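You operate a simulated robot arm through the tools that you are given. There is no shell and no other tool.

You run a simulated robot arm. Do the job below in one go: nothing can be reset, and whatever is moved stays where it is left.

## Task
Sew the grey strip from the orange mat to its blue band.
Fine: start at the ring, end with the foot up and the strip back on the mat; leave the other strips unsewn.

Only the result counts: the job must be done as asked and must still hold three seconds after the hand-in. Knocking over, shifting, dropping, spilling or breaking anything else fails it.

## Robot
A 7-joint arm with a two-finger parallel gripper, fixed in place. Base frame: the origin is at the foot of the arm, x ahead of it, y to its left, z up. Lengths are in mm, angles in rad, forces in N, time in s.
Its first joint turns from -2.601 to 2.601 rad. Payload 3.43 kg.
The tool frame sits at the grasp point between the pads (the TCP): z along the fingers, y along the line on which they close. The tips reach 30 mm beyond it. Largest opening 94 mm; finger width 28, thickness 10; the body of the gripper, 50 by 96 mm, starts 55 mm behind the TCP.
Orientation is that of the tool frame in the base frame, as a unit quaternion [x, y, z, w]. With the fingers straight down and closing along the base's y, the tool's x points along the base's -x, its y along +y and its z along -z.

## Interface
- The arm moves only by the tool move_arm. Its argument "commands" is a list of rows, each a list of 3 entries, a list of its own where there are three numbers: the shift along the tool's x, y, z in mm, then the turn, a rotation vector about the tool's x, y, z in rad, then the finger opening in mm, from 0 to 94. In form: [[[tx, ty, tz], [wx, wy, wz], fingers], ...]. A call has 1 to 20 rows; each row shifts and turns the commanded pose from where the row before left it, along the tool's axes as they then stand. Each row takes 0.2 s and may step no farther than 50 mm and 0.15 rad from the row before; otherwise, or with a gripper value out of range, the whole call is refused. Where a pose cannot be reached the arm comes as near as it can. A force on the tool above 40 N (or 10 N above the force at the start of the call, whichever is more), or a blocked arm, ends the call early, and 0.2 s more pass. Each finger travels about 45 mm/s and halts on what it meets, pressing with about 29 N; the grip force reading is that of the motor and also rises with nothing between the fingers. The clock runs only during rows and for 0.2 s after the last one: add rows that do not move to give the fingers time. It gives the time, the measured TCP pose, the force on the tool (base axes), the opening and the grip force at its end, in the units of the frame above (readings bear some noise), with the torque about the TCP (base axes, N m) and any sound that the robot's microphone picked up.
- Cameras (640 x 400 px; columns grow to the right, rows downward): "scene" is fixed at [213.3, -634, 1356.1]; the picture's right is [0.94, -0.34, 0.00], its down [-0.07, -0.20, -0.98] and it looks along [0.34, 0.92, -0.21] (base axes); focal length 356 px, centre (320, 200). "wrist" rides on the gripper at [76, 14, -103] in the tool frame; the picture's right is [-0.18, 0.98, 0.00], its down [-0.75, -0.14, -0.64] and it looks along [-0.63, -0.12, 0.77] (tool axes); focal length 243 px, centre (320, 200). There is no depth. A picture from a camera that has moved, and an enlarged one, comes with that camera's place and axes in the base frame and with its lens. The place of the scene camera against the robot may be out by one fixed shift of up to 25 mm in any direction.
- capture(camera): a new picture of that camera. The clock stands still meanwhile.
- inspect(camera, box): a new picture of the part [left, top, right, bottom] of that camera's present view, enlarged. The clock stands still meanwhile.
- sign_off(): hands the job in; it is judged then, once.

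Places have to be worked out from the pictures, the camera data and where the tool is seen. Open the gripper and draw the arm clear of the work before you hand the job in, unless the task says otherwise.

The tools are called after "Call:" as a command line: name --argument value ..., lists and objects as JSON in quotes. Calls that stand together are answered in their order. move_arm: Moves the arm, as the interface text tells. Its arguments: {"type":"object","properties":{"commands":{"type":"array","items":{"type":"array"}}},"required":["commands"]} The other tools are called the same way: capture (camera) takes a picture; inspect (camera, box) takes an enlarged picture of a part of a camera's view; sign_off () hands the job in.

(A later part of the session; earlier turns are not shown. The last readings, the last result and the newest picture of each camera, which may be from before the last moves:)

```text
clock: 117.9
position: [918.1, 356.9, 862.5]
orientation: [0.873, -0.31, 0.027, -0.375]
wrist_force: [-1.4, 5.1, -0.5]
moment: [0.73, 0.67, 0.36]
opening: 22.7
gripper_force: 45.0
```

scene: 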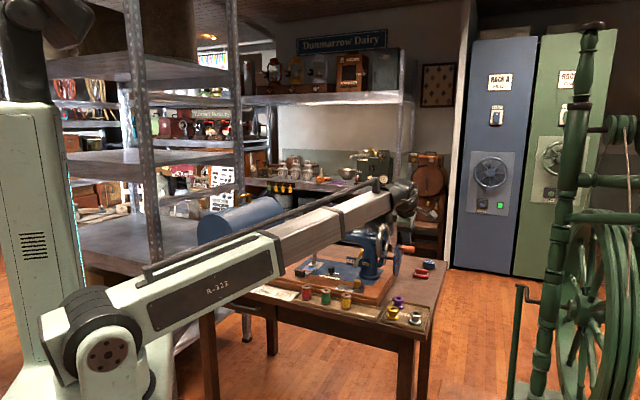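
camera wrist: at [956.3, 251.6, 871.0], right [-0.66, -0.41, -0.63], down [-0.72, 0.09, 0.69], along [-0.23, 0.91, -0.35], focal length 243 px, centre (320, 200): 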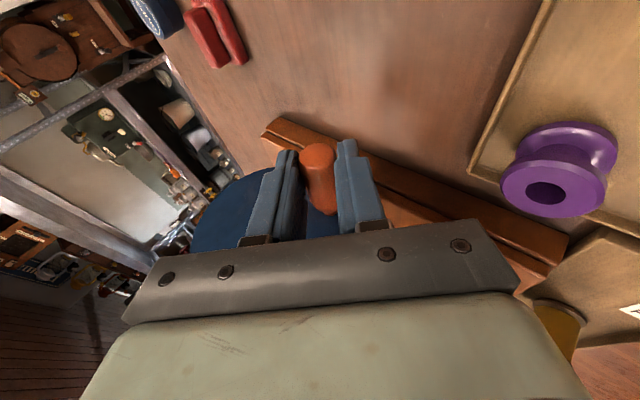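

At -186° as planned. The rest position of the handle was straight up (90°), so I turn the last 84° to -270°, completing four turns.

Call:
move_arm --commands '[[[-0.788, -3.934, -3.07], [0, 0, 0], 18], [[-0.675, -4.244, -2.656], [0, 0, 0], 18], [[-0.555, -4.508, -2.212], [0, 0, 0], 18], [[-0.429, -4.722, -1.744], [0, 0, 0], 18], [[-0.298, -4.885, -1.257], [0, 0, 0], 18], [[-0.163, -4.994, -0.756], [0, 0, 0], 18], [[-0.027, -5.048, -0.247], [0, 0, 0], 18], [[0.11, -5.047, 0.264], [0, 0, 0], 18], [[0.245, -4.991, 0.773], [0, 0, 0], 18], [[0.378, -4.88, 1.274], [0, 0, 0], 18], [[0.506, -4.715, 1.76], [0, 0, 0], 18], [[0.629, -4.498, 2.227], [0, 0, 0], 18], [[0.744, -4.233, 2.67], [0, 0, 0], 18], [[0.852, -3.921, 3.083], [0, 0, 0], 18]]'

```text
clock: 120.9
position: [952.6, 390.2, 905.1]
orientation: [0.874, -0.31, 0.025, -0.373]
wrist_force: [-6.9, 6.0, -22.6]
moment: [-0.38, -0.08, -0.79]
opening: 22.5
gripper_force: 45.0
```

Four turns done (-269°). I release, back off, rise, and undo the tilt.

Call:
move_arm --commands '[[[0, 0, 0], [0, 0, 0], 35], [[0, 0, 0], [0, 0, 0], 50], [[0, 0, 0], [0, 0, 0], 50], [[0, 0, -30], [0, 0, 0], 50], [[0, 0, -30], [0, 0, 0], 50], [[0, 0, -30], [0, 0, 0], 50], [[-6.2, -22.3, -24], [0, 0, 0], 50], [[-6.2, -22.3, -24], [0, 0, 0], 50], [[-6.2, -22.3, -24], [0, 0, 0], 50], [[0, 0, 0], [0, 0.125, 0], 50], [[0, 0, 0], [0, 0.125, 0], 50], [[0, 0, 0], [-0.125, 0, 0], 50], [[0, 0, 0], [-0.125, 0, 0], 50], [[0, 0, 0], [-0.125, 0, 0], 50], [[0, 0, 0], [-0.125, 0, 0], 50], [[0, 0, 0], [-0.125, 0, 0], 50], [[0, 0, 0], [-0.11, 0, 0], 50], [[0, 0, 0], [0, 0, 0], 50]]'

Call:
inspect --camera "scene" --box '[300, 250, 332, 280]'

Call:
capture --camera "scene"

```text
clock: 124.7
position: [927.7, 333.3, 1070.5]
orientation: [0.925, -0.379, -0.002, 0.002]
wrist_force: [0.4, 0.5, -0.2]
moment: [-0.02, -0.01, 0.02]
opening: 49.9
gripper_force: 0.1
```

```text
13.33 times, centred on (316, 265) of scene
camera zoom: at [213.3, -634.0, 1356.1], right [0.94, -0.34, 0.0], down [-0.07, -0.2, -0.98], along [0.34, 0.92, -0.21], focal length 4753 px, centre (373, -667)
```

zoom: 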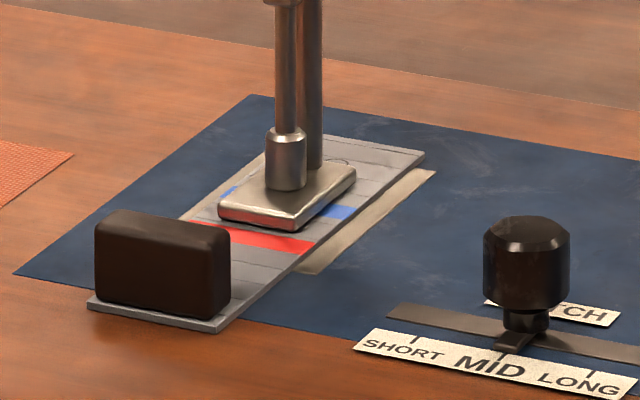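

```text
taken
```

scene: 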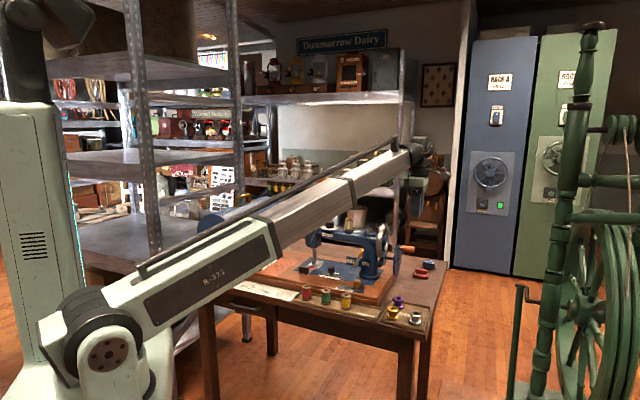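

The forearm is clear now: the ring has emerged behind the foot and the blue band lies right under the needle bar. I zoom to look for the stitch line and the band's position.

Call:
inspect --camera "scene" --box '[312, 256, 326, 268]'

Call:
inspect --camera "scene" --box '[306, 240, 330, 264]'

```text
16.00 times, centred on (319, 262) of scene
camera zoom: at [213.3, -634.0, 1356.1], right [0.94, -0.34, 0.0], down [-0.07, -0.2, -0.98], along [0.34, 0.92, -0.21], focal length 5703 px, centre (336, -792)
```

zoom: 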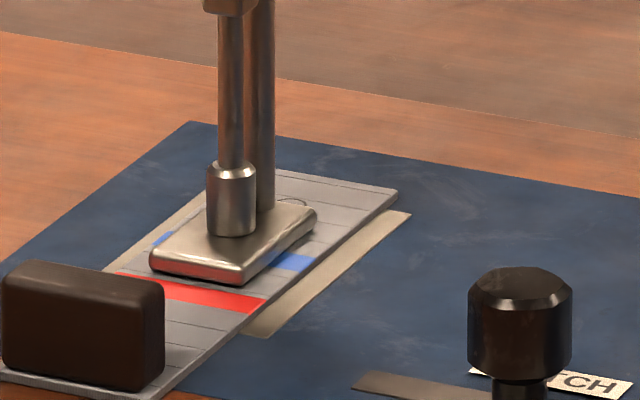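

```text
16.00 times, centred on (318, 252) of scene
camera zoom: at [213.3, -634.0, 1356.1], right [0.94, -0.34, 0.0], down [-0.07, -0.2, -0.98], along [0.34, 0.92, -0.21], focal length 5703 px, centre (352, -632)
```

zoom: 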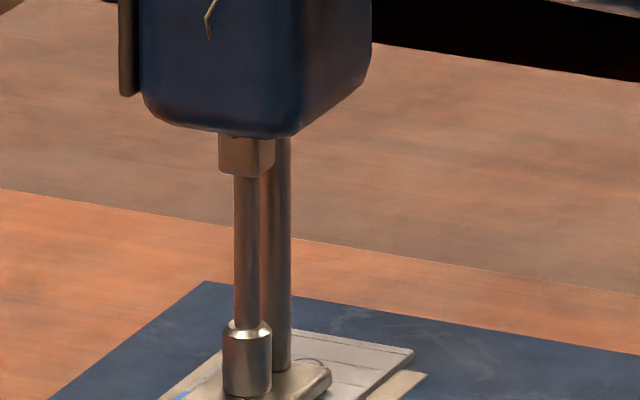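

The band seems to be at the needle; I want the left-side wrist view to confirm. I travel back along the front of the machine, turning the gripper.

Call:
move_arm --commands '[[[-45, 7, 0], [0, 0, 0], 60], [[-45, 7, 0], [0, 0, 0], 70], [[-45, 7, 0], [0, 0, 0], 80], [[-45, 7, 0], [0, 0, 0], 94], [[0, 0, 0], [0, 0, 0.14], 94], [[0, 0, 0], [0, 0, 0.14], 94], [[0, 0, 0], [0, 0, 0.14], 94], [[0, 0, 0], [0, 0, 0.14], 94], [[0, 0, 0], [0, 0, 0.14], 94], [[0, 0, 0], [0, 0, 0.14], 94], [[0, 0, 0], [0, 0, 0.14], 94], [[0, 0, 0], [0, 0, 0.14], 94], [[0, 0, 0], [0, 0, 0.14], 94], [[0, 0, 0], [0, 0, 0.14], 94], [[0, 0, 0], [0, 0, 0.14], 94], [[0, 0, 0], [0, 0, 0.03], 94], [[0, 0, 0], [0, 0, 0], 94]]'

Call:
inspect --camera "scene" --box '[370, 200, 450, 290]'

```text
clock: 128.3
position: [780.1, 439.1, 1071.3]
orientation: [-0.386, 0.923, 0.002, -0.001]
wrist_force: [-0.1, -0.7, 0.6]
moment: [0.01, 0.0, 0.01]
opening: 94.0
gripper_force: 0.1
```

```text
4.44 times, centred on (410, 245) of scene
camera zoom: at [213.3, -634.0, 1356.1], right [0.94, -0.34, 0.0], down [-0.07, -0.2, -0.98], along [0.34, 0.92, -0.21], focal length 1584 px, centre (-80, 0)
```

zoom: 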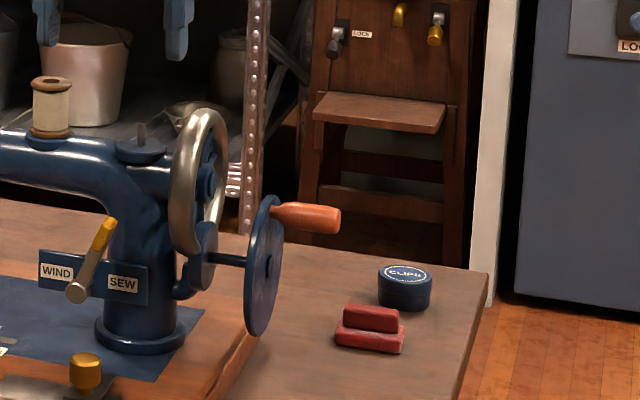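

The handle is back at the top, and nothing around it has moved. I continue left along the front and turn on to yaw 135°.

Call:
move_arm --commands '[[[0, 45, 0], [0, 0, 0], 94], [[0, 45, 0], [0, 0, 0], 94], [[0, 45, 0], [0, 0, 0], 94], [[0, 45, 0], [0, 0, 0], 94], [[0, 45, 0], [0, 0, 0], 94], [[0, 45, 0], [0, 0, 0], 94], [[0, 45, 0], [0, 0, 0], 94], [[0, 0, 0], [0, 0, 0.14], 94], [[0, 0, 0], [0, 0, 0.14], 94], [[0, 0, 0], [0, 0, 0.14], 94], [[0, 0, 0], [0, 0, 0.14], 94], [[0, 0, 0], [0, 0, 0.14], 94], [[0, 0, 0], [0, 0, 0.14], 94], [[0, 0, 0], [0, 0, 0.14], 94], [[0, 0, 0], [0, 0, 0.14], 94], [[0, 0, 0], [0, 0, 0.14], 94], [[0, 0, 0], [0, 0, 0.14], 94], [[0, 0, 0], [0, 0, 0.14], 94], [[0, 0, 0], [0, 0, 0.035], 94]]'

```text
clock: 132.3
position: [555.8, 661.3, 1072.1]
orientation: [0.382, 0.924, 0.001, -0.002]
wrist_force: [-0.8, -0.3, -0.5]
moment: [0.01, -0.01, 0.01]
opening: 93.9
gripper_force: 0.1
```

Now to the viewing spot on the machine's left.

Call:
move_arm --commands '[[[21, 20, 0], [0, 0, 0], 94], [[21, 30, 0], [0, 0, 0], 94], [[0, 35, 30], [0, 0, 0], 94], [[0, 28, 38], [0, 0, 0], 94], [[0, 0, 40], [0, 0, 0], 94], [[0, 0, 40], [0, 0, 0], 94], [[0, 0, 0], [0, 0, 0], 94]]'

Call:
capture --camera "wrist"

Call:
inspect --camera "wrist" --box '[250, 140, 390, 240]'

Call:
inspect --camera "wrist" --box '[290, 155, 360, 205]'

```text
clock: 133.9
position: [604.6, 769.0, 922.5]
orientation: [0.38, 0.925, 0.0, -0.002]
wrist_force: [-0.9, -0.4, 0.1]
moment: [0.01, 0.0, -0.05]
opening: 93.9
gripper_force: 0.1
```

```text
taken
camera wrist: at [561.6, 833.9, 1026.2], right [0.82, 0.57, 0.0], down [0.44, -0.63, 0.64], along [0.36, -0.53, -0.77], focal length 243 px, centre (320, 200)
```

wrist: 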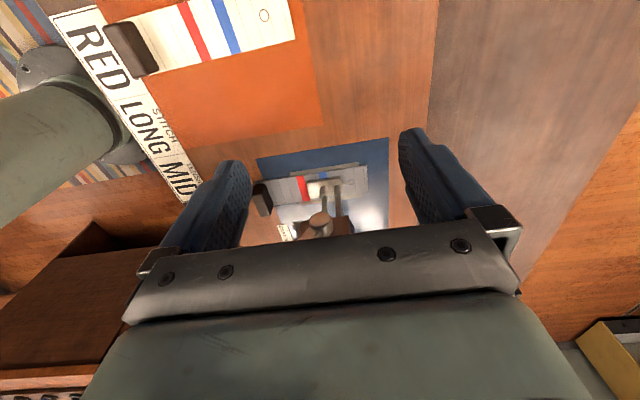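

```text
4.00 times, centred on (320, 190) of wrist
camera zoom: at [561.6, 833.9, 1026.2], right [0.82, 0.57, 0.0], down [0.44, -0.63, 0.64], along [0.36, -0.53, -0.77], focal length 970 px, centre (320, 240)
```

zoom: 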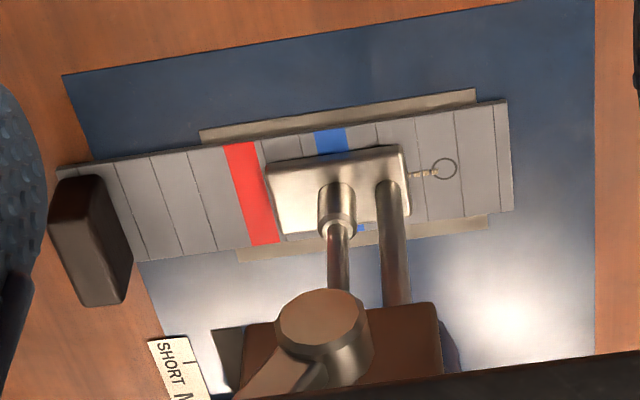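

```text
8.00 times, centred on (325, 180) of wrist
camera zoom: at [561.6, 833.9, 1026.2], right [0.82, 0.57, 0.0], down [0.44, -0.63, 0.64], along [0.36, -0.53, -0.77], focal length 1941 px, centre (280, 360)
```

zoom: 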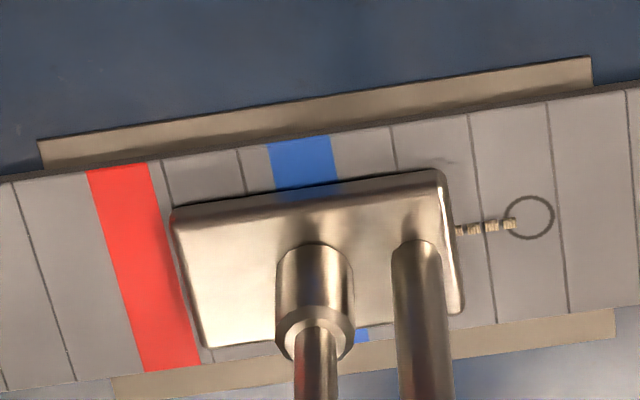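

The seam is clearly visible: it starts inside the ring and runs under the foot, and the needle bar now stands over the blue band (about 2–3 mm past its centre, still inside it). Sewing is complete; next is raising the foot. I rise and move over the lever again.

Call:
move_arm --commands '[[[0, 0, -40], [0, 0, 0], 80], [[0, 0, -40], [0, 0, 0], 60], [[0, -10, -25], [0, 0, 0], 60], [[-33, -15, 0], [0, 0, 0], 60], [[-33, -15, 0], [0, 0, 0], 60], [[0, 0, 0], [0, 0, 0], 60]]'

Call:
capture --camera "wrist"

Call:
inspect --camera "wrist" --box '[250, 70, 410, 230]'

Call:
inspect --camera "scene" --box '[290, 200, 354, 260]'

```text
clock: 135.3
position: [624.2, 695.8, 1028.8]
orientation: [0.38, 0.925, 0.001, -0.001]
wrist_force: [-0.1, 0.9, -0.2]
moment: [-0.03, -0.01, -0.02]
opening: 60.0
gripper_force: 0.0
```

```text
taken
camera wrist: at [580.1, 759.7, 1132.1], right [0.82, 0.57, 0.0], down [0.44, -0.63, 0.64], along [0.36, -0.53, -0.77], focal length 243 px, centre (320, 200)
```

wrist: 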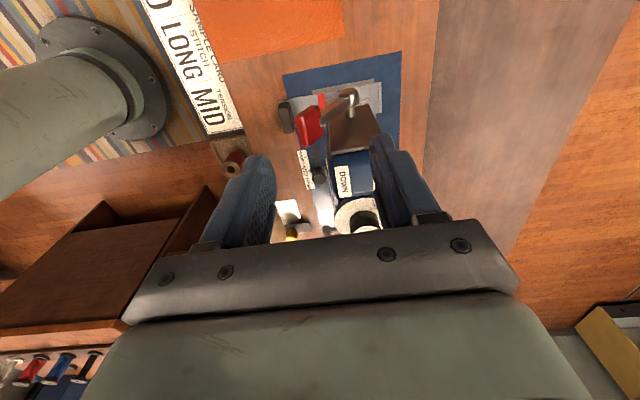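

```text
2.50 times, centred on (330, 150) of wrist
camera zoom: at [580.1, 759.7, 1132.1], right [0.82, 0.57, 0.0], down [0.44, -0.63, 0.64], along [0.36, -0.53, -0.77], focal length 606 px, centre (295, 325)
```

zoom: 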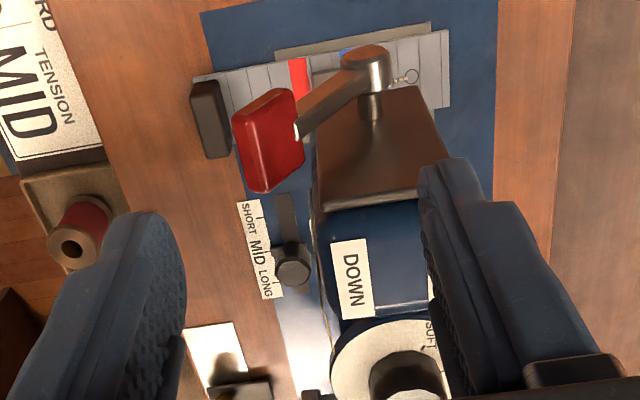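

```text
6.67 times, centred on (322, 230) of scene
camera zoom: at [213.3, -634.0, 1356.1], right [0.94, -0.34, 0.0], down [-0.07, -0.2, -0.98], along [0.34, 0.92, -0.21], focal length 2376 px, centre (307, 0)
```

zoom: 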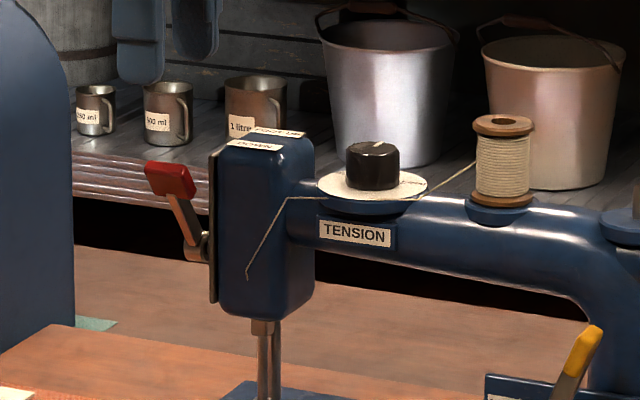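

The knob is at about f=923, z=931 and the hub at about (961, 889), so the lever swings symmetrically about 45° to either side of upright. I lower the open fork over the knob.

Call:
move_arm --commands '[[[0, -10.4, 25], [0, 0, 0], 60], [[0, 0, 20], [0, 0, 0], 60], [[0, 0, 16], [0, 0, 0], 60], [[0, 0, 14], [0, 0, 0], 60], [[0, 0, 0], [0, 0, 0], 60]]'

Call:
inspect --camera "wrist" --box '[240, 80, 440, 240]'

```text
clock: 136.5
position: [614.6, 688.4, 954.9]
orientation: [0.38, 0.925, 0.0, -0.001]
wrist_force: [-0.1, 0.9, -0.1]
moment: [0.03, 0.01, 0.0]
opening: 60.0
gripper_force: 0.2
```

```text
2.50 times, centred on (340, 160) of wrist
camera zoom: at [572.5, 752.0, 1057.2], right [0.82, 0.57, 0.0], down [0.44, -0.63, 0.64], along [0.36, -0.53, -0.77], focal length 606 px, centre (270, 300)
```

zoom: 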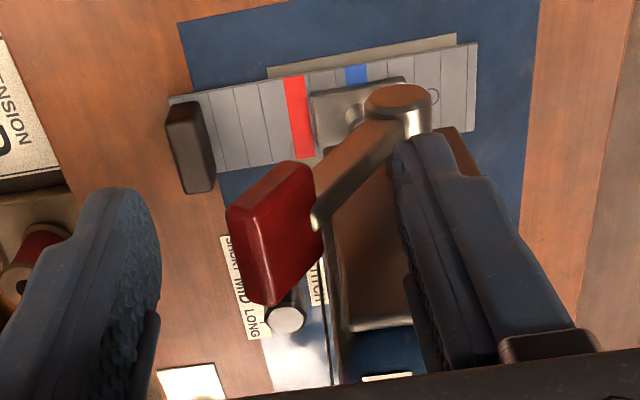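

The knob is centred in the fork. I narrow it and carry the knob back over the top toward FOOT UP.

Call:
move_arm --commands '[[[0, 0, 0], [0, 0, 0], 48], [[0, 9, -2.5], [0, 0, 0], 42], [[0, 9, -2.5], [0, 0, 0], 42], [[0, 7, -3], [0, 0, 0], 42], [[0, 7, -3], [0, 0, 0], 42], [[0, 8, -1.5], [0, 0, 0], 42], [[0, 7, -0.5], [0, 0, 0], 42], [[0, 8, 0.5], [0, 0, 0], 42], [[0, 7, 1.5], [0, 0, 0], 42], [[0, 0, 0], [0, 0, 0], 42]]'

Call:
inspect --camera "wrist" --box '[240, 80, 440, 240]'

Call:
inspect --camera "scene" --box '[290, 205, 346, 275]'

```text
clock: 138.7
position: [659.7, 732.6, 964.6]
orientation: [0.38, 0.925, 0.0, -0.002]
wrist_force: [0.4, -0.3, 0.5]
moment: [-0.01, 0.02, 0.02]
opening: 42.1
gripper_force: 0.1
```

```text
2.50 times, centred on (340, 160) of wrist
camera zoom: at [616.7, 795.9, 1067.9], right [0.82, 0.57, 0.0], down [0.44, -0.63, 0.64], along [0.36, -0.53, -0.77], focal length 606 px, centre (270, 300)
```

zoom: 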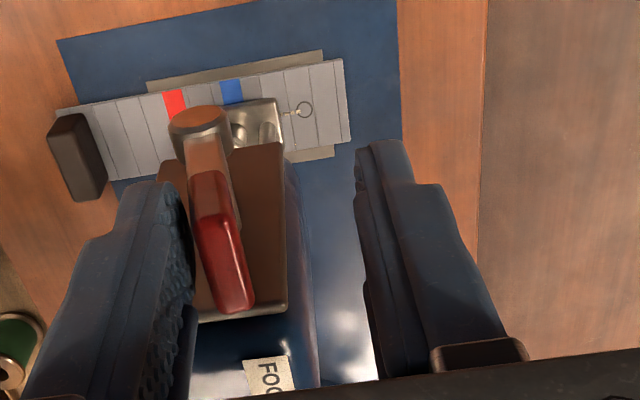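

```text
5.71 times, centred on (318, 240) of scene
camera zoom: at [213.3, -634.0, 1356.1], right [0.94, -0.34, 0.0], down [-0.07, -0.2, -0.98], along [0.34, 0.92, -0.21], focal length 2037 px, centre (331, -29)
```

zoom: 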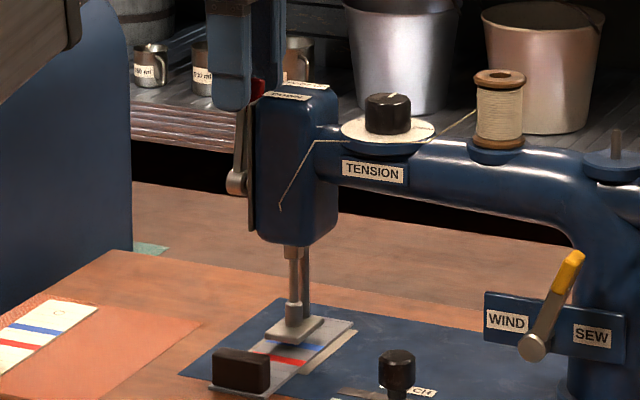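

The lever is past upright and the foot is rising. I finish the swing to the back.

Call:
move_arm --commands '[[[0, 6, 2.5], [0, 0, 0], 42], [[0, 6, 3], [0, 0, 0], 42], [[0, 6, 4], [0, 0, 0], 42], [[0, 5, 4], [0, 0, 0], 42], [[0, 0, 0], [0, 0, 0], 42]]'

Call:
inspect --camera "wrist" --box '[240, 80, 440, 240]'

Call:
inspect --camera "scene" --box '[290, 205, 346, 275]'

```text
clock: 139.9
position: [675.1, 747.5, 952.7]
orientation: [0.381, 0.925, 0.0, -0.002]
wrist_force: [-4.7, -4.3, 10.4]
moment: [-0.4, 0.3, -0.07]
opening: 46.0
gripper_force: 3.6
```

```text
2.50 times, centred on (340, 160) of wrist
camera zoom: at [632.4, 811.5, 1056.1], right [0.82, 0.57, 0.0], down [0.44, -0.63, 0.64], along [0.36, -0.53, -0.77], focal length 606 px, centre (270, 300)
```

zoom: 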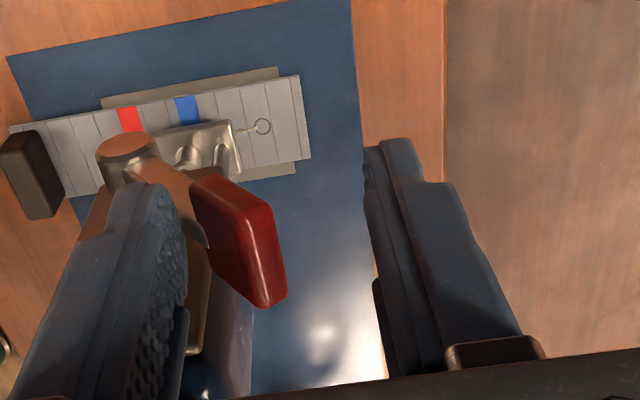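

```text
5.71 times, centred on (318, 240) of scene
camera zoom: at [213.3, -634.0, 1356.1], right [0.94, -0.34, 0.0], down [-0.07, -0.2, -0.98], along [0.34, 0.92, -0.21], focal length 2037 px, centre (331, -29)
```

zoom: 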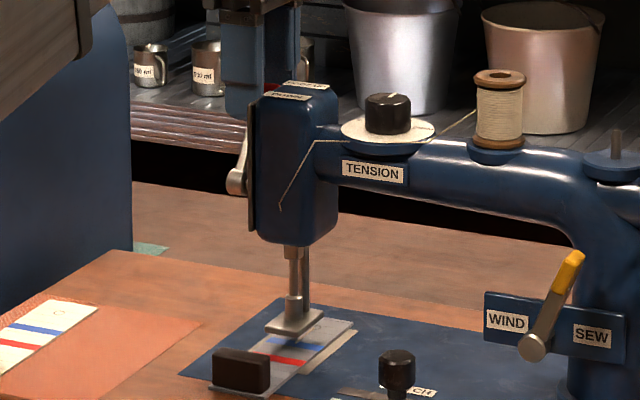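

The lever is back at FOOT UP and the foot is raised clear of the strip. I lift straight off.

Call:
move_arm --commands '[[[0, -2, -10], [0, 0, 0], 50], [[0, 0, -25], [0, 0, 0], 60], [[0, 0, -40], [0, 0, 0], 60], [[0, 0, 0], [0, 0, 0], 60]]'

Call:
capture --camera "wrist"

Call:
inspect --camera "scene" --box '[290, 205, 346, 275]'

Call:
inspect --camera "scene" --box '[300, 245, 332, 275]'

```text
clock: 140.9
position: [674.5, 746.2, 1025.8]
orientation: [0.381, 0.925, 0.0, -0.002]
wrist_force: [-0.7, -0.8, -0.4]
moment: [0.01, -0.02, 0.0]
opening: 60.2
gripper_force: 0.1
```

```text
taken
camera wrist: at [631.1, 810.7, 1128.5], right [0.82, 0.57, 0.0], down [0.44, -0.63, 0.64], along [0.36, -0.53, -0.77], focal length 243 px, centre (320, 200)
```

wrist: 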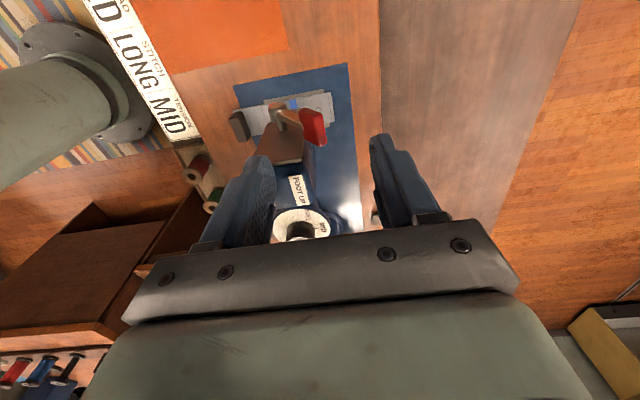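

```text
5.71 times, centred on (318, 240) of scene
camera zoom: at [213.3, -634.0, 1356.1], right [0.94, -0.34, 0.0], down [-0.07, -0.2, -0.98], along [0.34, 0.92, -0.21], focal length 2037 px, centre (331, -29)
```

zoom: 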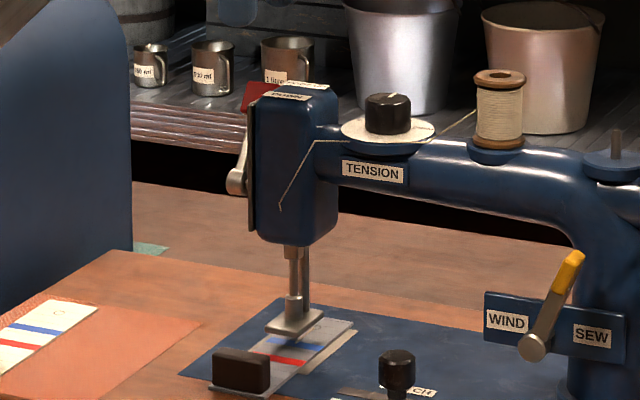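

```text
13.33 times, centred on (316, 260) of scene
camera zoom: at [213.3, -634.0, 1356.1], right [0.94, -0.34, 0.0], down [-0.07, -0.2, -0.98], along [0.34, 0.92, -0.21], focal length 4753 px, centre (373, -600)
```

zoom: 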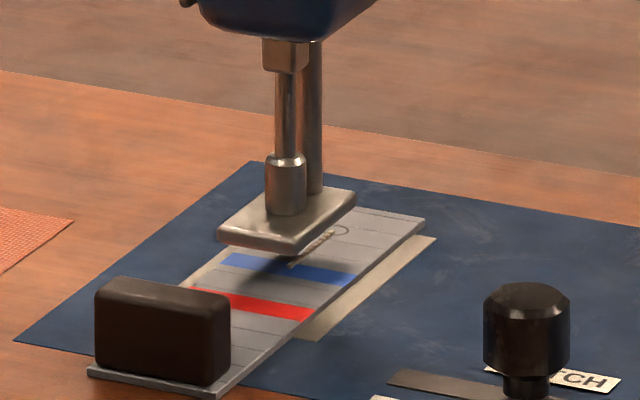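

The foot is fully up, and the seam runs from the ring to the blue band. Now I return to the front and turn to yaw 225° to collect the strip.

Call:
move_arm --commands '[[[0, -45, 0], [0, 0, 0], 70], [[0, -45, 0], [0, 0, 0], 80], [[0, -45, 0], [0, 0, 0], 94], [[0, -45, 0], [0, 0, 0], 94], [[-40, 0, 0], [0, 0, 0], 94], [[0, 0, 0], [0, 0, -0.14], 94], [[0, 0, 0], [0, 0, -0.14], 94], [[0, 0, 0], [0, 0, -0.14], 94], [[0, 0, 0], [0, 0, -0.14], 94], [[0, 0, 0], [0, 0, -0.14], 94], [[0, 0, 0], [0, 0, -0.14], 94], [[0, 0, 0], [0, 0, -0.14], 94], [[0, 0, 0], [0, 0, -0.14], 94], [[0, 0, 0], [0, 0, -0.14], 94], [[0, 0, 0], [0, 0, -0.14], 94], [[0, 0, 0], [0, 0, -0.14], 94], [[0, 0, 0], [0, 0, -0.026], 94], [[0, 0, 0], [0, 0, 0], 94]]'

Call:
capture --camera "wrist"

```text
clock: 144.7
position: [577.2, 590.8, 1025.3]
orientation: [-0.384, 0.923, 0.0, -0.002]
wrist_force: [-0.7, -0.2, -0.1]
moment: [-0.01, 0.01, -0.01]
opening: 94.0
gripper_force: 0.1
```

```text
taken
camera wrist: at [513.5, 547.6, 1129.2], right [-0.57, 0.82, 0.0], down [0.63, 0.43, 0.64], along [0.53, 0.36, -0.77], focal length 243 px, centre (320, 200)
```

wrist: 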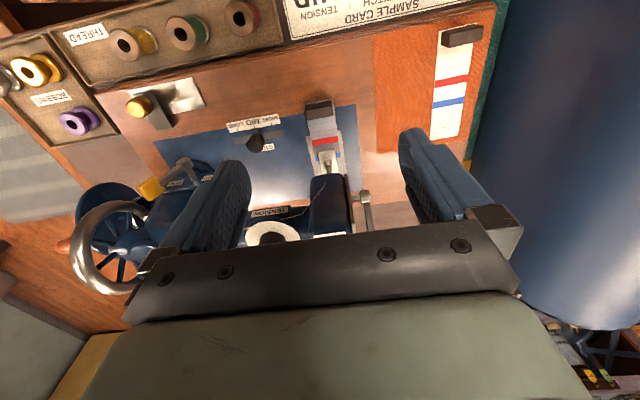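

I lower in front of the head for a close look at the block.

Call:
move_arm --commands '[[[0, -8, 40], [0, 0, 0], 80], [[0, 0, 40], [0, 0, 0], 70], [[0, 0, 40], [0, 0, 0], 60], [[0, 0, 0], [0, 0, 0], 60]]'

Call:
inspect --camera "wrist" --box '[240, 80, 400, 240]'

Call:
inspect --camera "scene" --box '[280, 225, 344, 285]'

```text
clock: 145.7
position: [580.4, 585.6, 905.4]
orientation: [-0.382, 0.924, 0.002, -0.001]
wrist_force: [0.2, 0.3, 0.3]
moment: [0.02, -0.04, -0.05]
opening: 60.1
gripper_force: 0.0
```

```text
2.50 times, centred on (320, 160) of wrist
camera zoom: at [517.6, 542.3, 1008.8], right [-0.56, 0.83, 0.0], down [0.63, 0.43, 0.64], along [0.53, 0.36, -0.77], focal length 606 px, centre (320, 300)
```

zoom: 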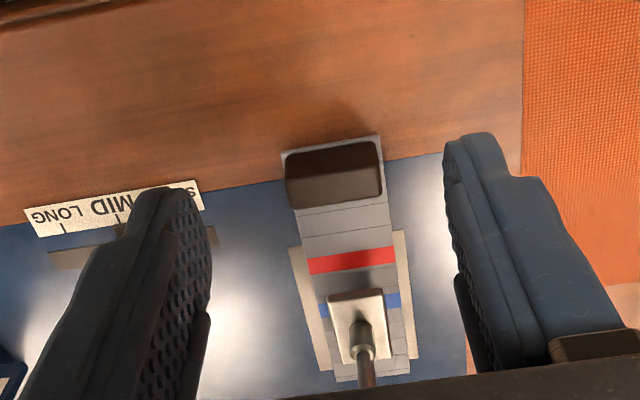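

```text
6.67 times, centred on (312, 255) of scene
camera zoom: at [213.3, -634.0, 1356.1], right [0.94, -0.34, 0.0], down [-0.07, -0.2, -0.98], along [0.34, 0.92, -0.21], focal length 2376 px, centre (373, -167)
```

zoom: 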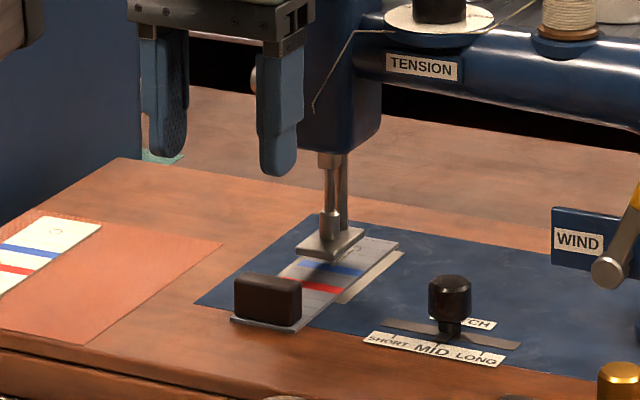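

The block is at about f=872, a=-2. Because the head is close, I lean the gripper 0.2 rad forward (toward the operator) and come down on the block with its front part of the pads.

Call:
move_arm --commands '[[[0, -1.7, 0], [0, -0.1, 0], 60], [[0, 0, 0], [0, -0.1, 0], 60], [[-18.4, 0, 3.7], [0, 0, 0], 58], [[-18.4, 0, 3.7], [0, 0, 0], 56], [[6, 0, 29.4], [0, 0, 0], 56], [[6, 0, 29.4], [0, 0, 0], 56], [[0, 0, 0], [0, 0, 0], 56]]'

Call:
capture --camera "wrist"

Call:
inspect --camera "scene" --box '[280, 220, 344, 280]'

```text
clock: 147.3
position: [608.5, 610.2, 845.6]
orientation: [-0.381, 0.919, 0.04, 0.09]
wrist_force: [0.3, 0.2, 0.6]
moment: [0.0, 0.01, 0.01]
opening: 56.0
gripper_force: 0.1
```

```text
taken
camera wrist: at [532.2, 553.6, 931.8], right [-0.57, 0.82, 0.04], down [0.53, 0.33, 0.78], along [0.63, 0.46, -0.63], focal length 243 px, centre (320, 200)
```

wrist: 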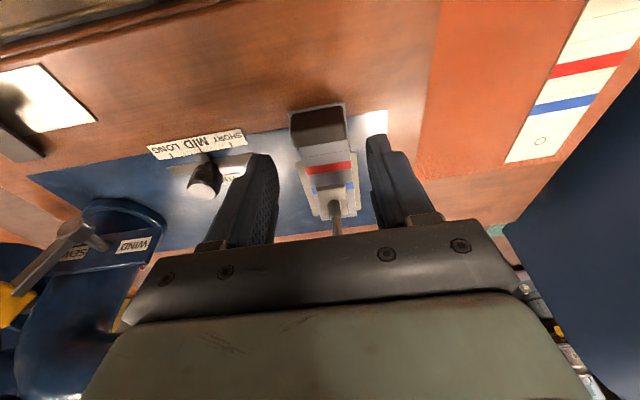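

```text
6.67 times, centred on (312, 250) of scene
camera zoom: at [213.3, -634.0, 1356.1], right [0.94, -0.34, 0.0], down [-0.07, -0.2, -0.98], along [0.34, 0.92, -0.21], focal length 2376 px, centre (373, -133)
```

zoom: 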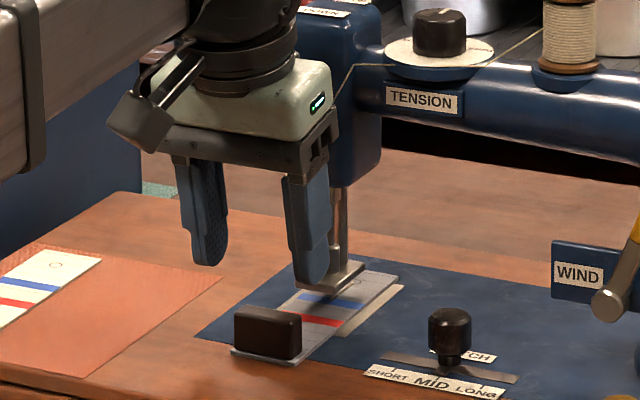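

Well aligned with the block. I descend vertically the last 42 mm and close on the block.

Call:
move_arm --commands '[[[4.2, 0, 20.6], [0, 0, 0], 56], [[4.15, 0, 20.4], [0, 0, 0], 56], [[0, 0, 0], [0, 0, 0], 50], [[0, 0, 0], [0, 0, 0], 42], [[0, 0, 0], [0, 0, 0], 34], [[0, 0, 0], [0, 0, 0], 30], [[0, 0, 0], [0, 0, 0], 30]]'

Call:
inspect --camera "wrist" --box '[240, 80, 400, 240]'

Call:
inspect --camera "scene" --box '[280, 225, 344, 285]'

```text
clock: 148.9
position: [608.7, 610.9, 805.4]
orientation: [-0.38, 0.92, 0.04, 0.091]
wrist_force: [0.4, -0.5, 0.3]
moment: [0.03, -0.07, -0.01]
opening: 38.5
gripper_force: 29.1
```

```text
2.50 times, centred on (320, 160) of wrist
camera zoom: at [531.7, 553.8, 891.0], right [-0.57, 0.82, 0.04], down [0.53, 0.33, 0.78], along [0.63, 0.46, -0.63], focal length 606 px, centre (320, 300)
```

zoom: 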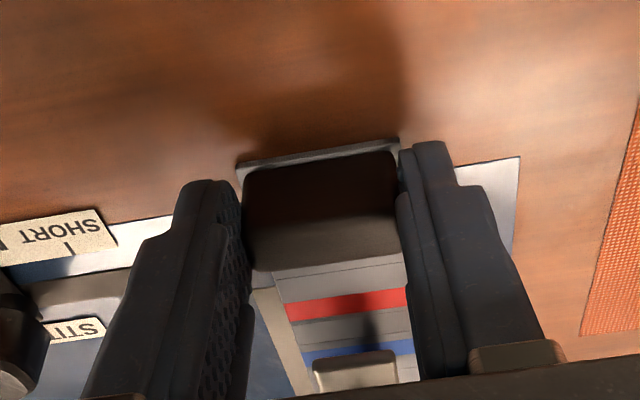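

```text
6.67 times, centred on (312, 255) of scene
camera zoom: at [213.3, -634.0, 1356.1], right [0.94, -0.34, 0.0], down [-0.07, -0.2, -0.98], along [0.34, 0.92, -0.21], focal length 2376 px, centre (373, -167)
```

zoom: 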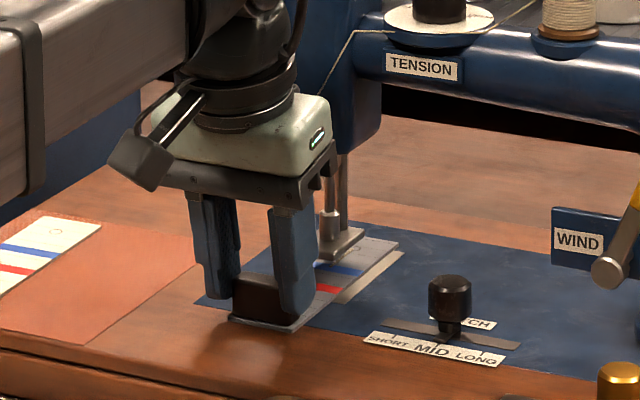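

Gripped firmly. I lift 5 mm and draw the strip straight out toward the operator, below the raised foot.

Call:
move_arm --commands '[[[-0.5, 0, -2.45], [0, 0, 0], 30], [[-0.5, 0, -2.45], [0, 0, 0], 30], [[11.6, 0, -2.36], [0, 0, 0], 30], [[11.6, 0, -2.36], [0, 0, 0], 30], [[11.6, 0, -2.36], [0, 0, 0], 30], [[11.6, 0, -2.36], [0, 0, 0], 30], [[0, 0, 0], [0, 0, 0], 30]]'

Call:
inspect --camera "scene" --box '[280, 230, 344, 290]'

```text
clock: 150.5
position: [574.5, 577.1, 810.8]
orientation: [-0.381, 0.919, 0.04, 0.09]
wrist_force: [-0.4, -0.4, 0.0]
moment: [0.01, 0.03, -0.01]
opening: 38.8
gripper_force: 28.8
```

```text
6.67 times, centred on (312, 260) of scene
camera zoom: at [213.3, -634.0, 1356.1], right [0.94, -0.34, 0.0], down [-0.07, -0.2, -0.98], along [0.34, 0.92, -0.21], focal length 2376 px, centre (373, -200)
```

zoom: 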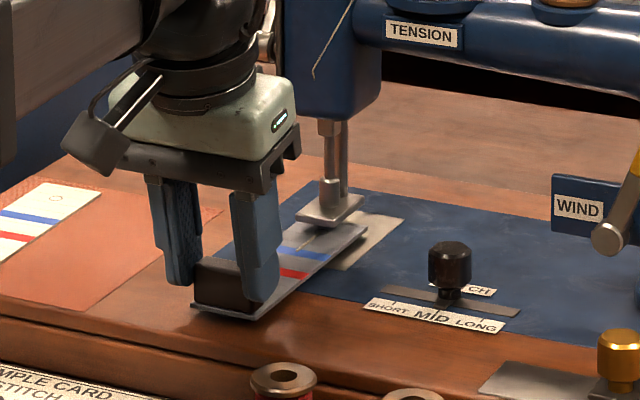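

The strip is sliding out freely. I draw it a further 46 mm so that its far end clears the foot, then lift.

Call:
move_arm --commands '[[[11.6, 0, -2.36], [0, 0, 0], 30], [[11.6, 0, -2.36], [0, 0, 0], 30], [[11.6, 0, -2.36], [0, 0, 0], 30], [[11.6, 0, -2.36], [0, 0, 0], 30], [[5, 0, -1], [0, 0, 0], 30], [[-2, 0, -9.8], [0, 0, 0], 30], [[-2, 0, -9.8], [0, 0, 0], 30], [[-2, 0, -9.8], [0, 0, 0], 30], [[0, 0, 0], [0, 0, 0], 30]]'

Call:
inspect --camera "scene" --box '[260, 220, 344, 290]'

Call:
capture --camera "wrist"

```text
clock: 152.5
position: [539.0, 538.5, 841.5]
orientation: [-0.381, 0.919, 0.039, 0.091]
wrist_force: [0.5, -0.2, -0.8]
moment: [-0.02, 0.0, -0.05]
opening: 38.7
gripper_force: 28.7
```

```text
5.71 times, centred on (302, 255) of scene
camera zoom: at [213.3, -634.0, 1356.1], right [0.94, -0.34, 0.0], down [-0.07, -0.2, -0.98], along [0.34, 0.92, -0.21], focal length 2037 px, centre (423, -114)
```

zoom: 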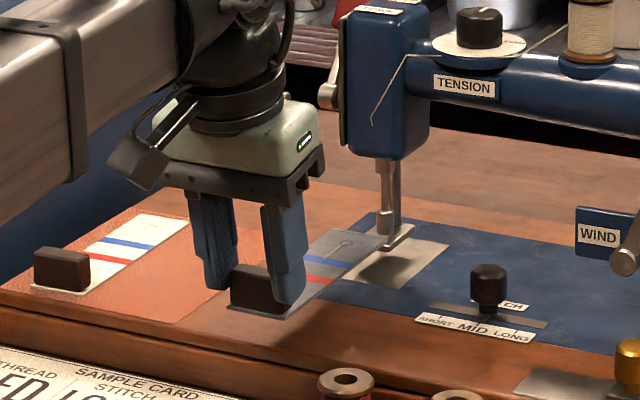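

```text
taken
camera wrist: at [462.0, 482.5, 927.1], right [-0.57, 0.82, 0.04], down [0.53, 0.33, 0.78], along [0.63, 0.46, -0.63], focal length 243 px, centre (320, 200)
```

wrist: 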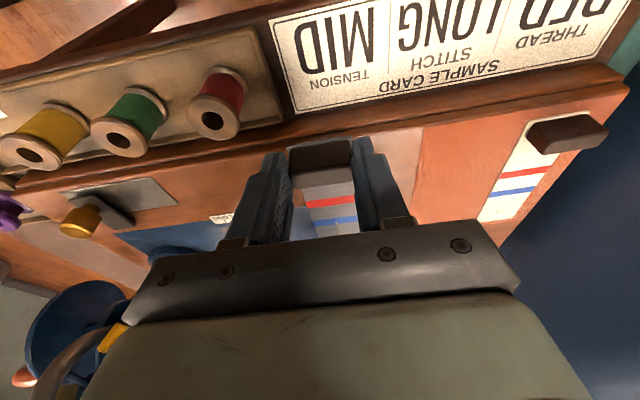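

The strip is out with a clean seam from ring to blue band. I carry it left at this height to above its mat place (aligned with the mat, clear of the white strip).

Call:
move_arm --commands '[[[0, 29.5, 0], [0, 0, 0], 30], [[0, 29.5, 0], [0, 0, 0], 30], [[0, 29.5, 0], [0, 0, 0], 30], [[0, 29.5, 0], [0, 0, 0], 30], [[-17.9, 0, 3.6], [0, 0, 0], 30], [[-17.9, 0, 3.6], [0, 0, 0], 30], [[0, 0, 0], [0, 0, 0], 30]]'

Call:
capture --camera "wrist"

Call:
inspect --camera "scene" --box '[235, 225, 331, 290]'

```text
clock: 154.1
position: [480.6, 650.0, 839.4]
orientation: [-0.381, 0.92, 0.04, 0.09]
wrist_force: [0.0, -0.3, 0.4]
moment: [-0.05, 0.04, 0.01]
opening: 38.5
gripper_force: 28.9
```

```text
taken
camera wrist: at [404.1, 593.1, 926.0], right [-0.57, 0.82, 0.04], down [0.53, 0.33, 0.78], along [0.63, 0.46, -0.63], focal length 243 px, centre (320, 200)
```

wrist: 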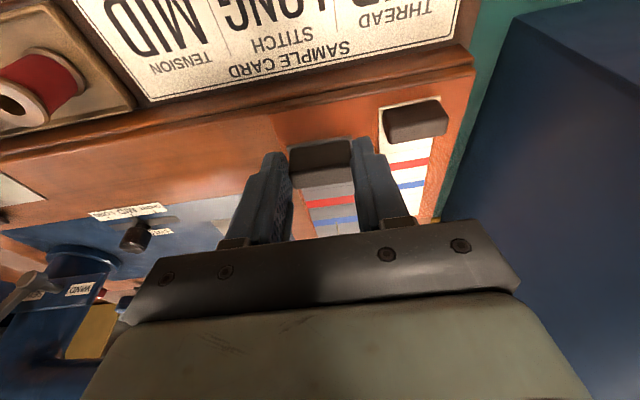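

```text
6.15 times, centred on (283, 258) of scene
camera zoom: at [213.3, -634.0, 1356.1], right [0.94, -0.34, 0.0], down [-0.07, -0.2, -0.98], along [0.34, 0.92, -0.21], focal length 2194 px, centre (548, -154)
```

zoom: 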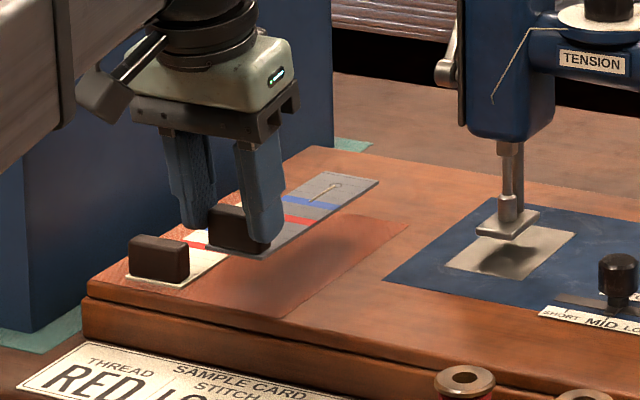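

Position over the mat is as planned (f≈799.5, a≈-120). I lower 30 mm, then creep to contact.

Call:
move_arm --commands '[[[2.98, 0, 14.7], [0, 0, 0], 30], [[2.98, 0, 14.7], [0, 0, 0], 30], [[0, 0, 0], [0, 0, 0], 30]]'

Call:
inspect --camera "scene" --box '[240, 240, 304, 290]'

Call:
inspect --camera "wrist" --box '[250, 100, 470, 240]'

```text
clock: 154.9
position: [480.1, 649.8, 808.9]
orientation: [-0.381, 0.919, 0.039, 0.09]
wrist_force: [0.9, -0.3, -0.3]
moment: [-0.04, 0.04, 0.01]
opening: 38.5
gripper_force: 28.6
```

```text
8.00 times, centred on (272, 265) of scene
camera zoom: at [213.3, -634.0, 1356.1], right [0.94, -0.34, 0.0], down [-0.07, -0.2, -0.98], along [0.34, 0.92, -0.21], focal length 2852 px, centre (704, -320)
```

zoom: 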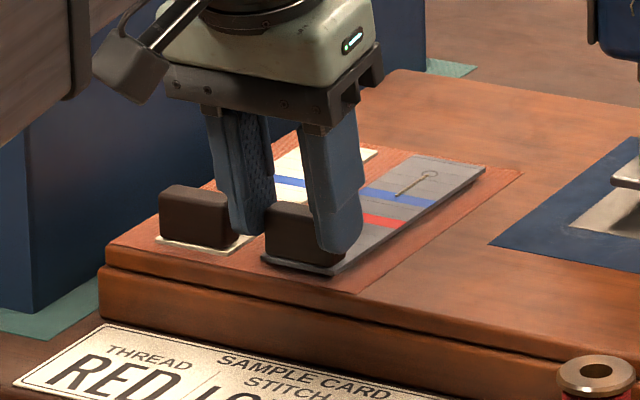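

```text
2.86 times, centred on (360, 170) of wrist
camera zoom: at [404.3, 593.7, 895.9], right [-0.57, 0.82, 0.04], down [0.53, 0.33, 0.78], along [0.63, 0.46, -0.63], focal length 693 px, centre (206, 286)
```

zoom: 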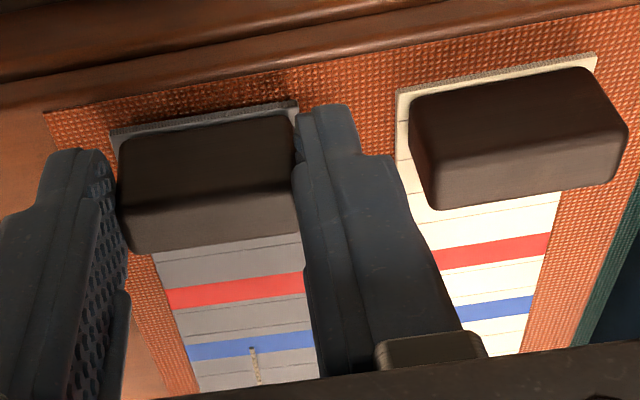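

The strip hovers 2–3 mm over the mat, well inside it. I creep down to contact.

Call:
move_arm --commands '[[[0.2, 0, 0.98], [0, 0, 0], 30], [[0.2, 0, 0.98], [0, 0, 0], 30], [[0, 0, 0], [0, 0, 0], 30]]'

```text
clock: 155.7
position: [480.6, 649.4, 808.2]
orientation: [-0.381, 0.919, 0.039, 0.09]
wrist_force: [0.2, 0.1, -0.7]
moment: [-0.03, 0.0, -0.02]
opening: 38.6
gripper_force: 28.8
```

Call:
move_arm --commands '[[[0.2, 0, 0.98], [0, 0, 0], 30], [[0.1, 0, 0.5], [0, 0, 0], 30], [[0, 0, 0], [0, 0, 0], 30]]'

```text
clock: 156.5
position: [480.9, 649.2, 805.8]
orientation: [-0.381, 0.919, 0.039, 0.09]
wrist_force: [0.0, 0.3, -0.4]
moment: [-0.01, -0.02, -0.03]
opening: 38.8
gripper_force: 29.1
```

No contact yet; I lower another millimetre and a half.

Call:
move_arm --commands '[[[0.15, 0, 0.75], [0, 0, 0], 30], [[0.15, 0, 0.75], [0, 0, 0], 30], [[0, 0, 0], [0, 0, 0], 30]]'

Call:
inspect --camera "scene" --box '[244, 248, 304, 290]'

```text
clock: 157.3
position: [480.0, 648.4, 804.8]
orientation: [-0.381, 0.919, 0.04, 0.091]
wrist_force: [0.2, 0.7, 0.0]
moment: [0.01, -0.03, 0.01]
opening: 38.5
gripper_force: 29.1
```

```text
9.52 times, centred on (274, 269) of scene
camera zoom: at [213.3, -634.0, 1356.1], right [0.94, -0.34, 0.0], down [-0.07, -0.2, -0.98], along [0.34, 0.92, -0.21], focal length 3395 px, centre (758, -457)
```

zoom: 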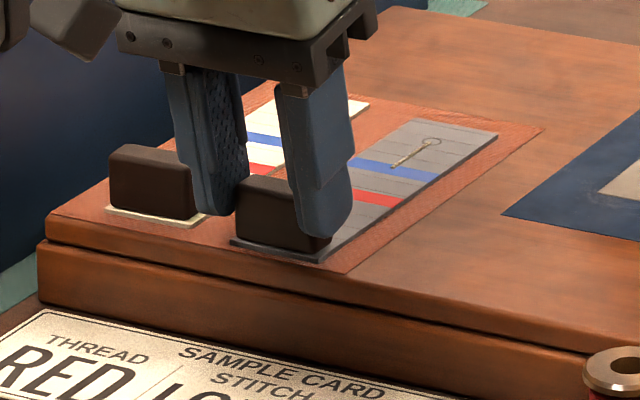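

Call:
move_arm --commands '[[[0.15, 0, 0.8], [0, 0, 0], 30], [[0, 0, 0], [0, 0, 0], 30]]'

```text
clock: 157.9
position: [481.9, 649.8, 806.0]
orientation: [-0.38, 0.92, 0.04, 0.091]
wrist_force: [-1.5, -0.6, 6.2]
moment: [0.08, -0.19, 0.01]
opening: 38.7
gripper_force: 29.1
```

Contact with the mat (6 N). I open just enough to release, then lift straight up.

Call:
move_arm --commands '[[[0, 0, 0], [0, 0, 0], 44], [[0, 0, 0], [0, 0, 0], 52], [[0, 0, 0], [0, 0, 0], 52], [[0, 0, 0], [0, 0, 0], 52], [[-4, 0, -19.6], [0, 0, 0], 52], [[-8, 0, -39.2], [0, 0, 0], 52], [[-8, 0, -39.2], [0, 0, 0], 60], [[0, 0, 0], [0, 0, 0], 60]]'

Call:
capture --camera "wrist"

Call:
inspect --camera "wrist" --box '[260, 60, 460, 240]'

Call:
inspect --camera "scene" --box '[240, 240, 340, 290]'

```text
clock: 159.7
position: [481.6, 648.1, 904.0]
orientation: [-0.381, 0.919, 0.039, 0.09]
wrist_force: [-0.4, 0.6, -0.3]
moment: [0.01, 0.02, 0.05]
opening: 60.0
gripper_force: 0.0
```

```text
taken
camera wrist: at [406.0, 591.7, 990.8], right [-0.57, 0.82, 0.04], down [0.53, 0.33, 0.78], along [0.63, 0.46, -0.63], focal length 243 px, centre (320, 200)
```

wrist: 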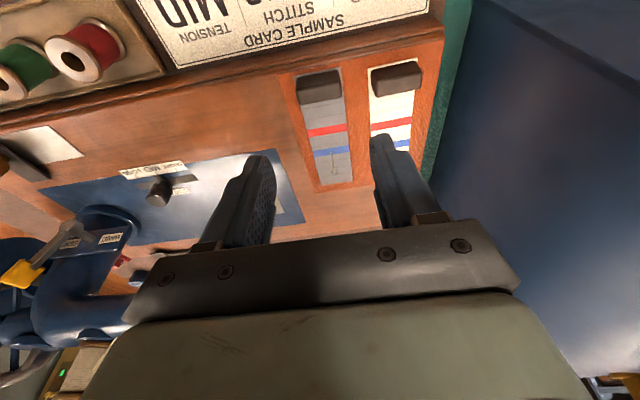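

```text
2.22 times, centred on (360, 150) of wrist
camera zoom: at [406.0, 591.7, 990.8], right [-0.57, 0.82, 0.04], down [0.53, 0.33, 0.78], along [0.63, 0.46, -0.63], focal length 539 px, centre (231, 311)
```

zoom: 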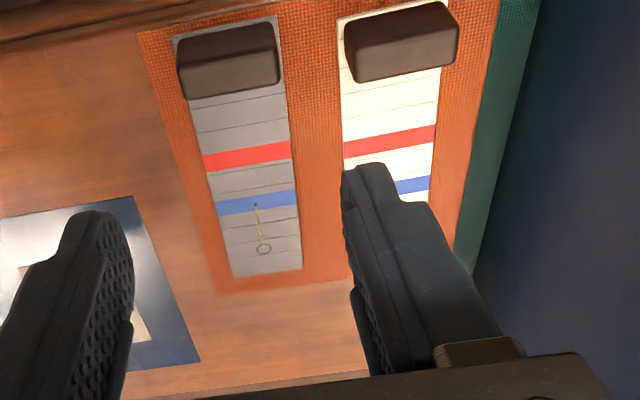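

```text
6.40 times, centred on (290, 265) of scene
camera zoom: at [213.3, -634.0, 1356.1], right [0.94, -0.34, 0.0], down [-0.07, -0.2, -0.98], along [0.34, 0.92, -0.21], focal length 2281 px, centre (512, -216)
```

zoom: 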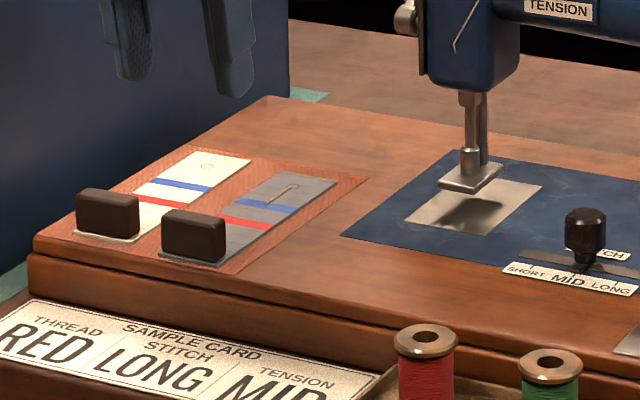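

The strip lies flat on the mat beside the untouched white strip. I look closely at the seam's ends.

Call:
inspect --camera "wrist" --box '[310, 130, 370, 190]'

Call:
inspect --camera "scene" --box '[262, 260, 300, 286]'

```text
6.67 times, centred on (340, 160) of wrist
camera zoom: at [406.0, 591.7, 990.8], right [-0.57, 0.82, 0.04], down [0.53, 0.33, 0.78], along [0.63, 0.46, -0.63], focal length 1618 px, centre (187, 467)
```

zoom: 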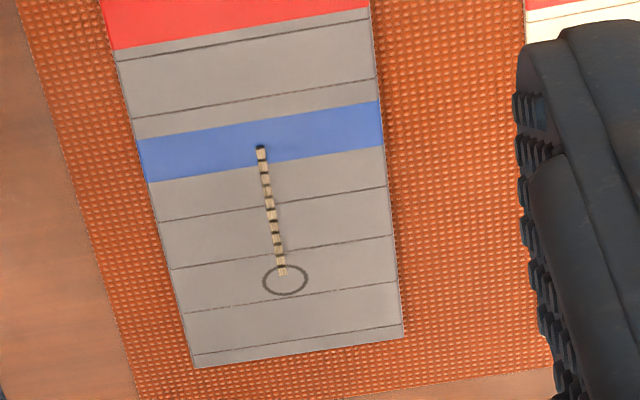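

```text
15.38 times, centred on (281, 273) of scene
camera zoom: at [213.3, -634.0, 1356.1], right [0.94, -0.34, 0.0], down [-0.07, -0.2, -0.98], along [0.34, 0.92, -0.21], focal length 5484 px, centre (920, -923)
```

zoom: 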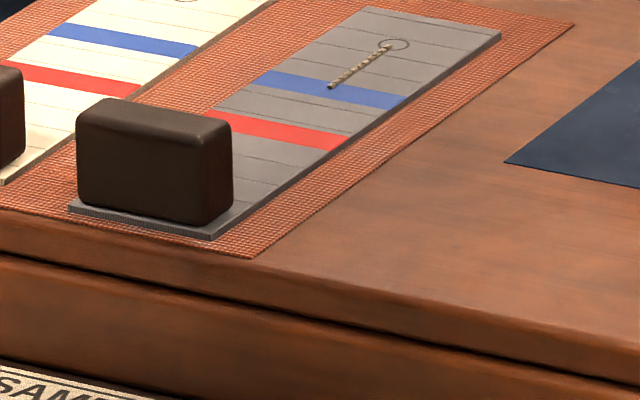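

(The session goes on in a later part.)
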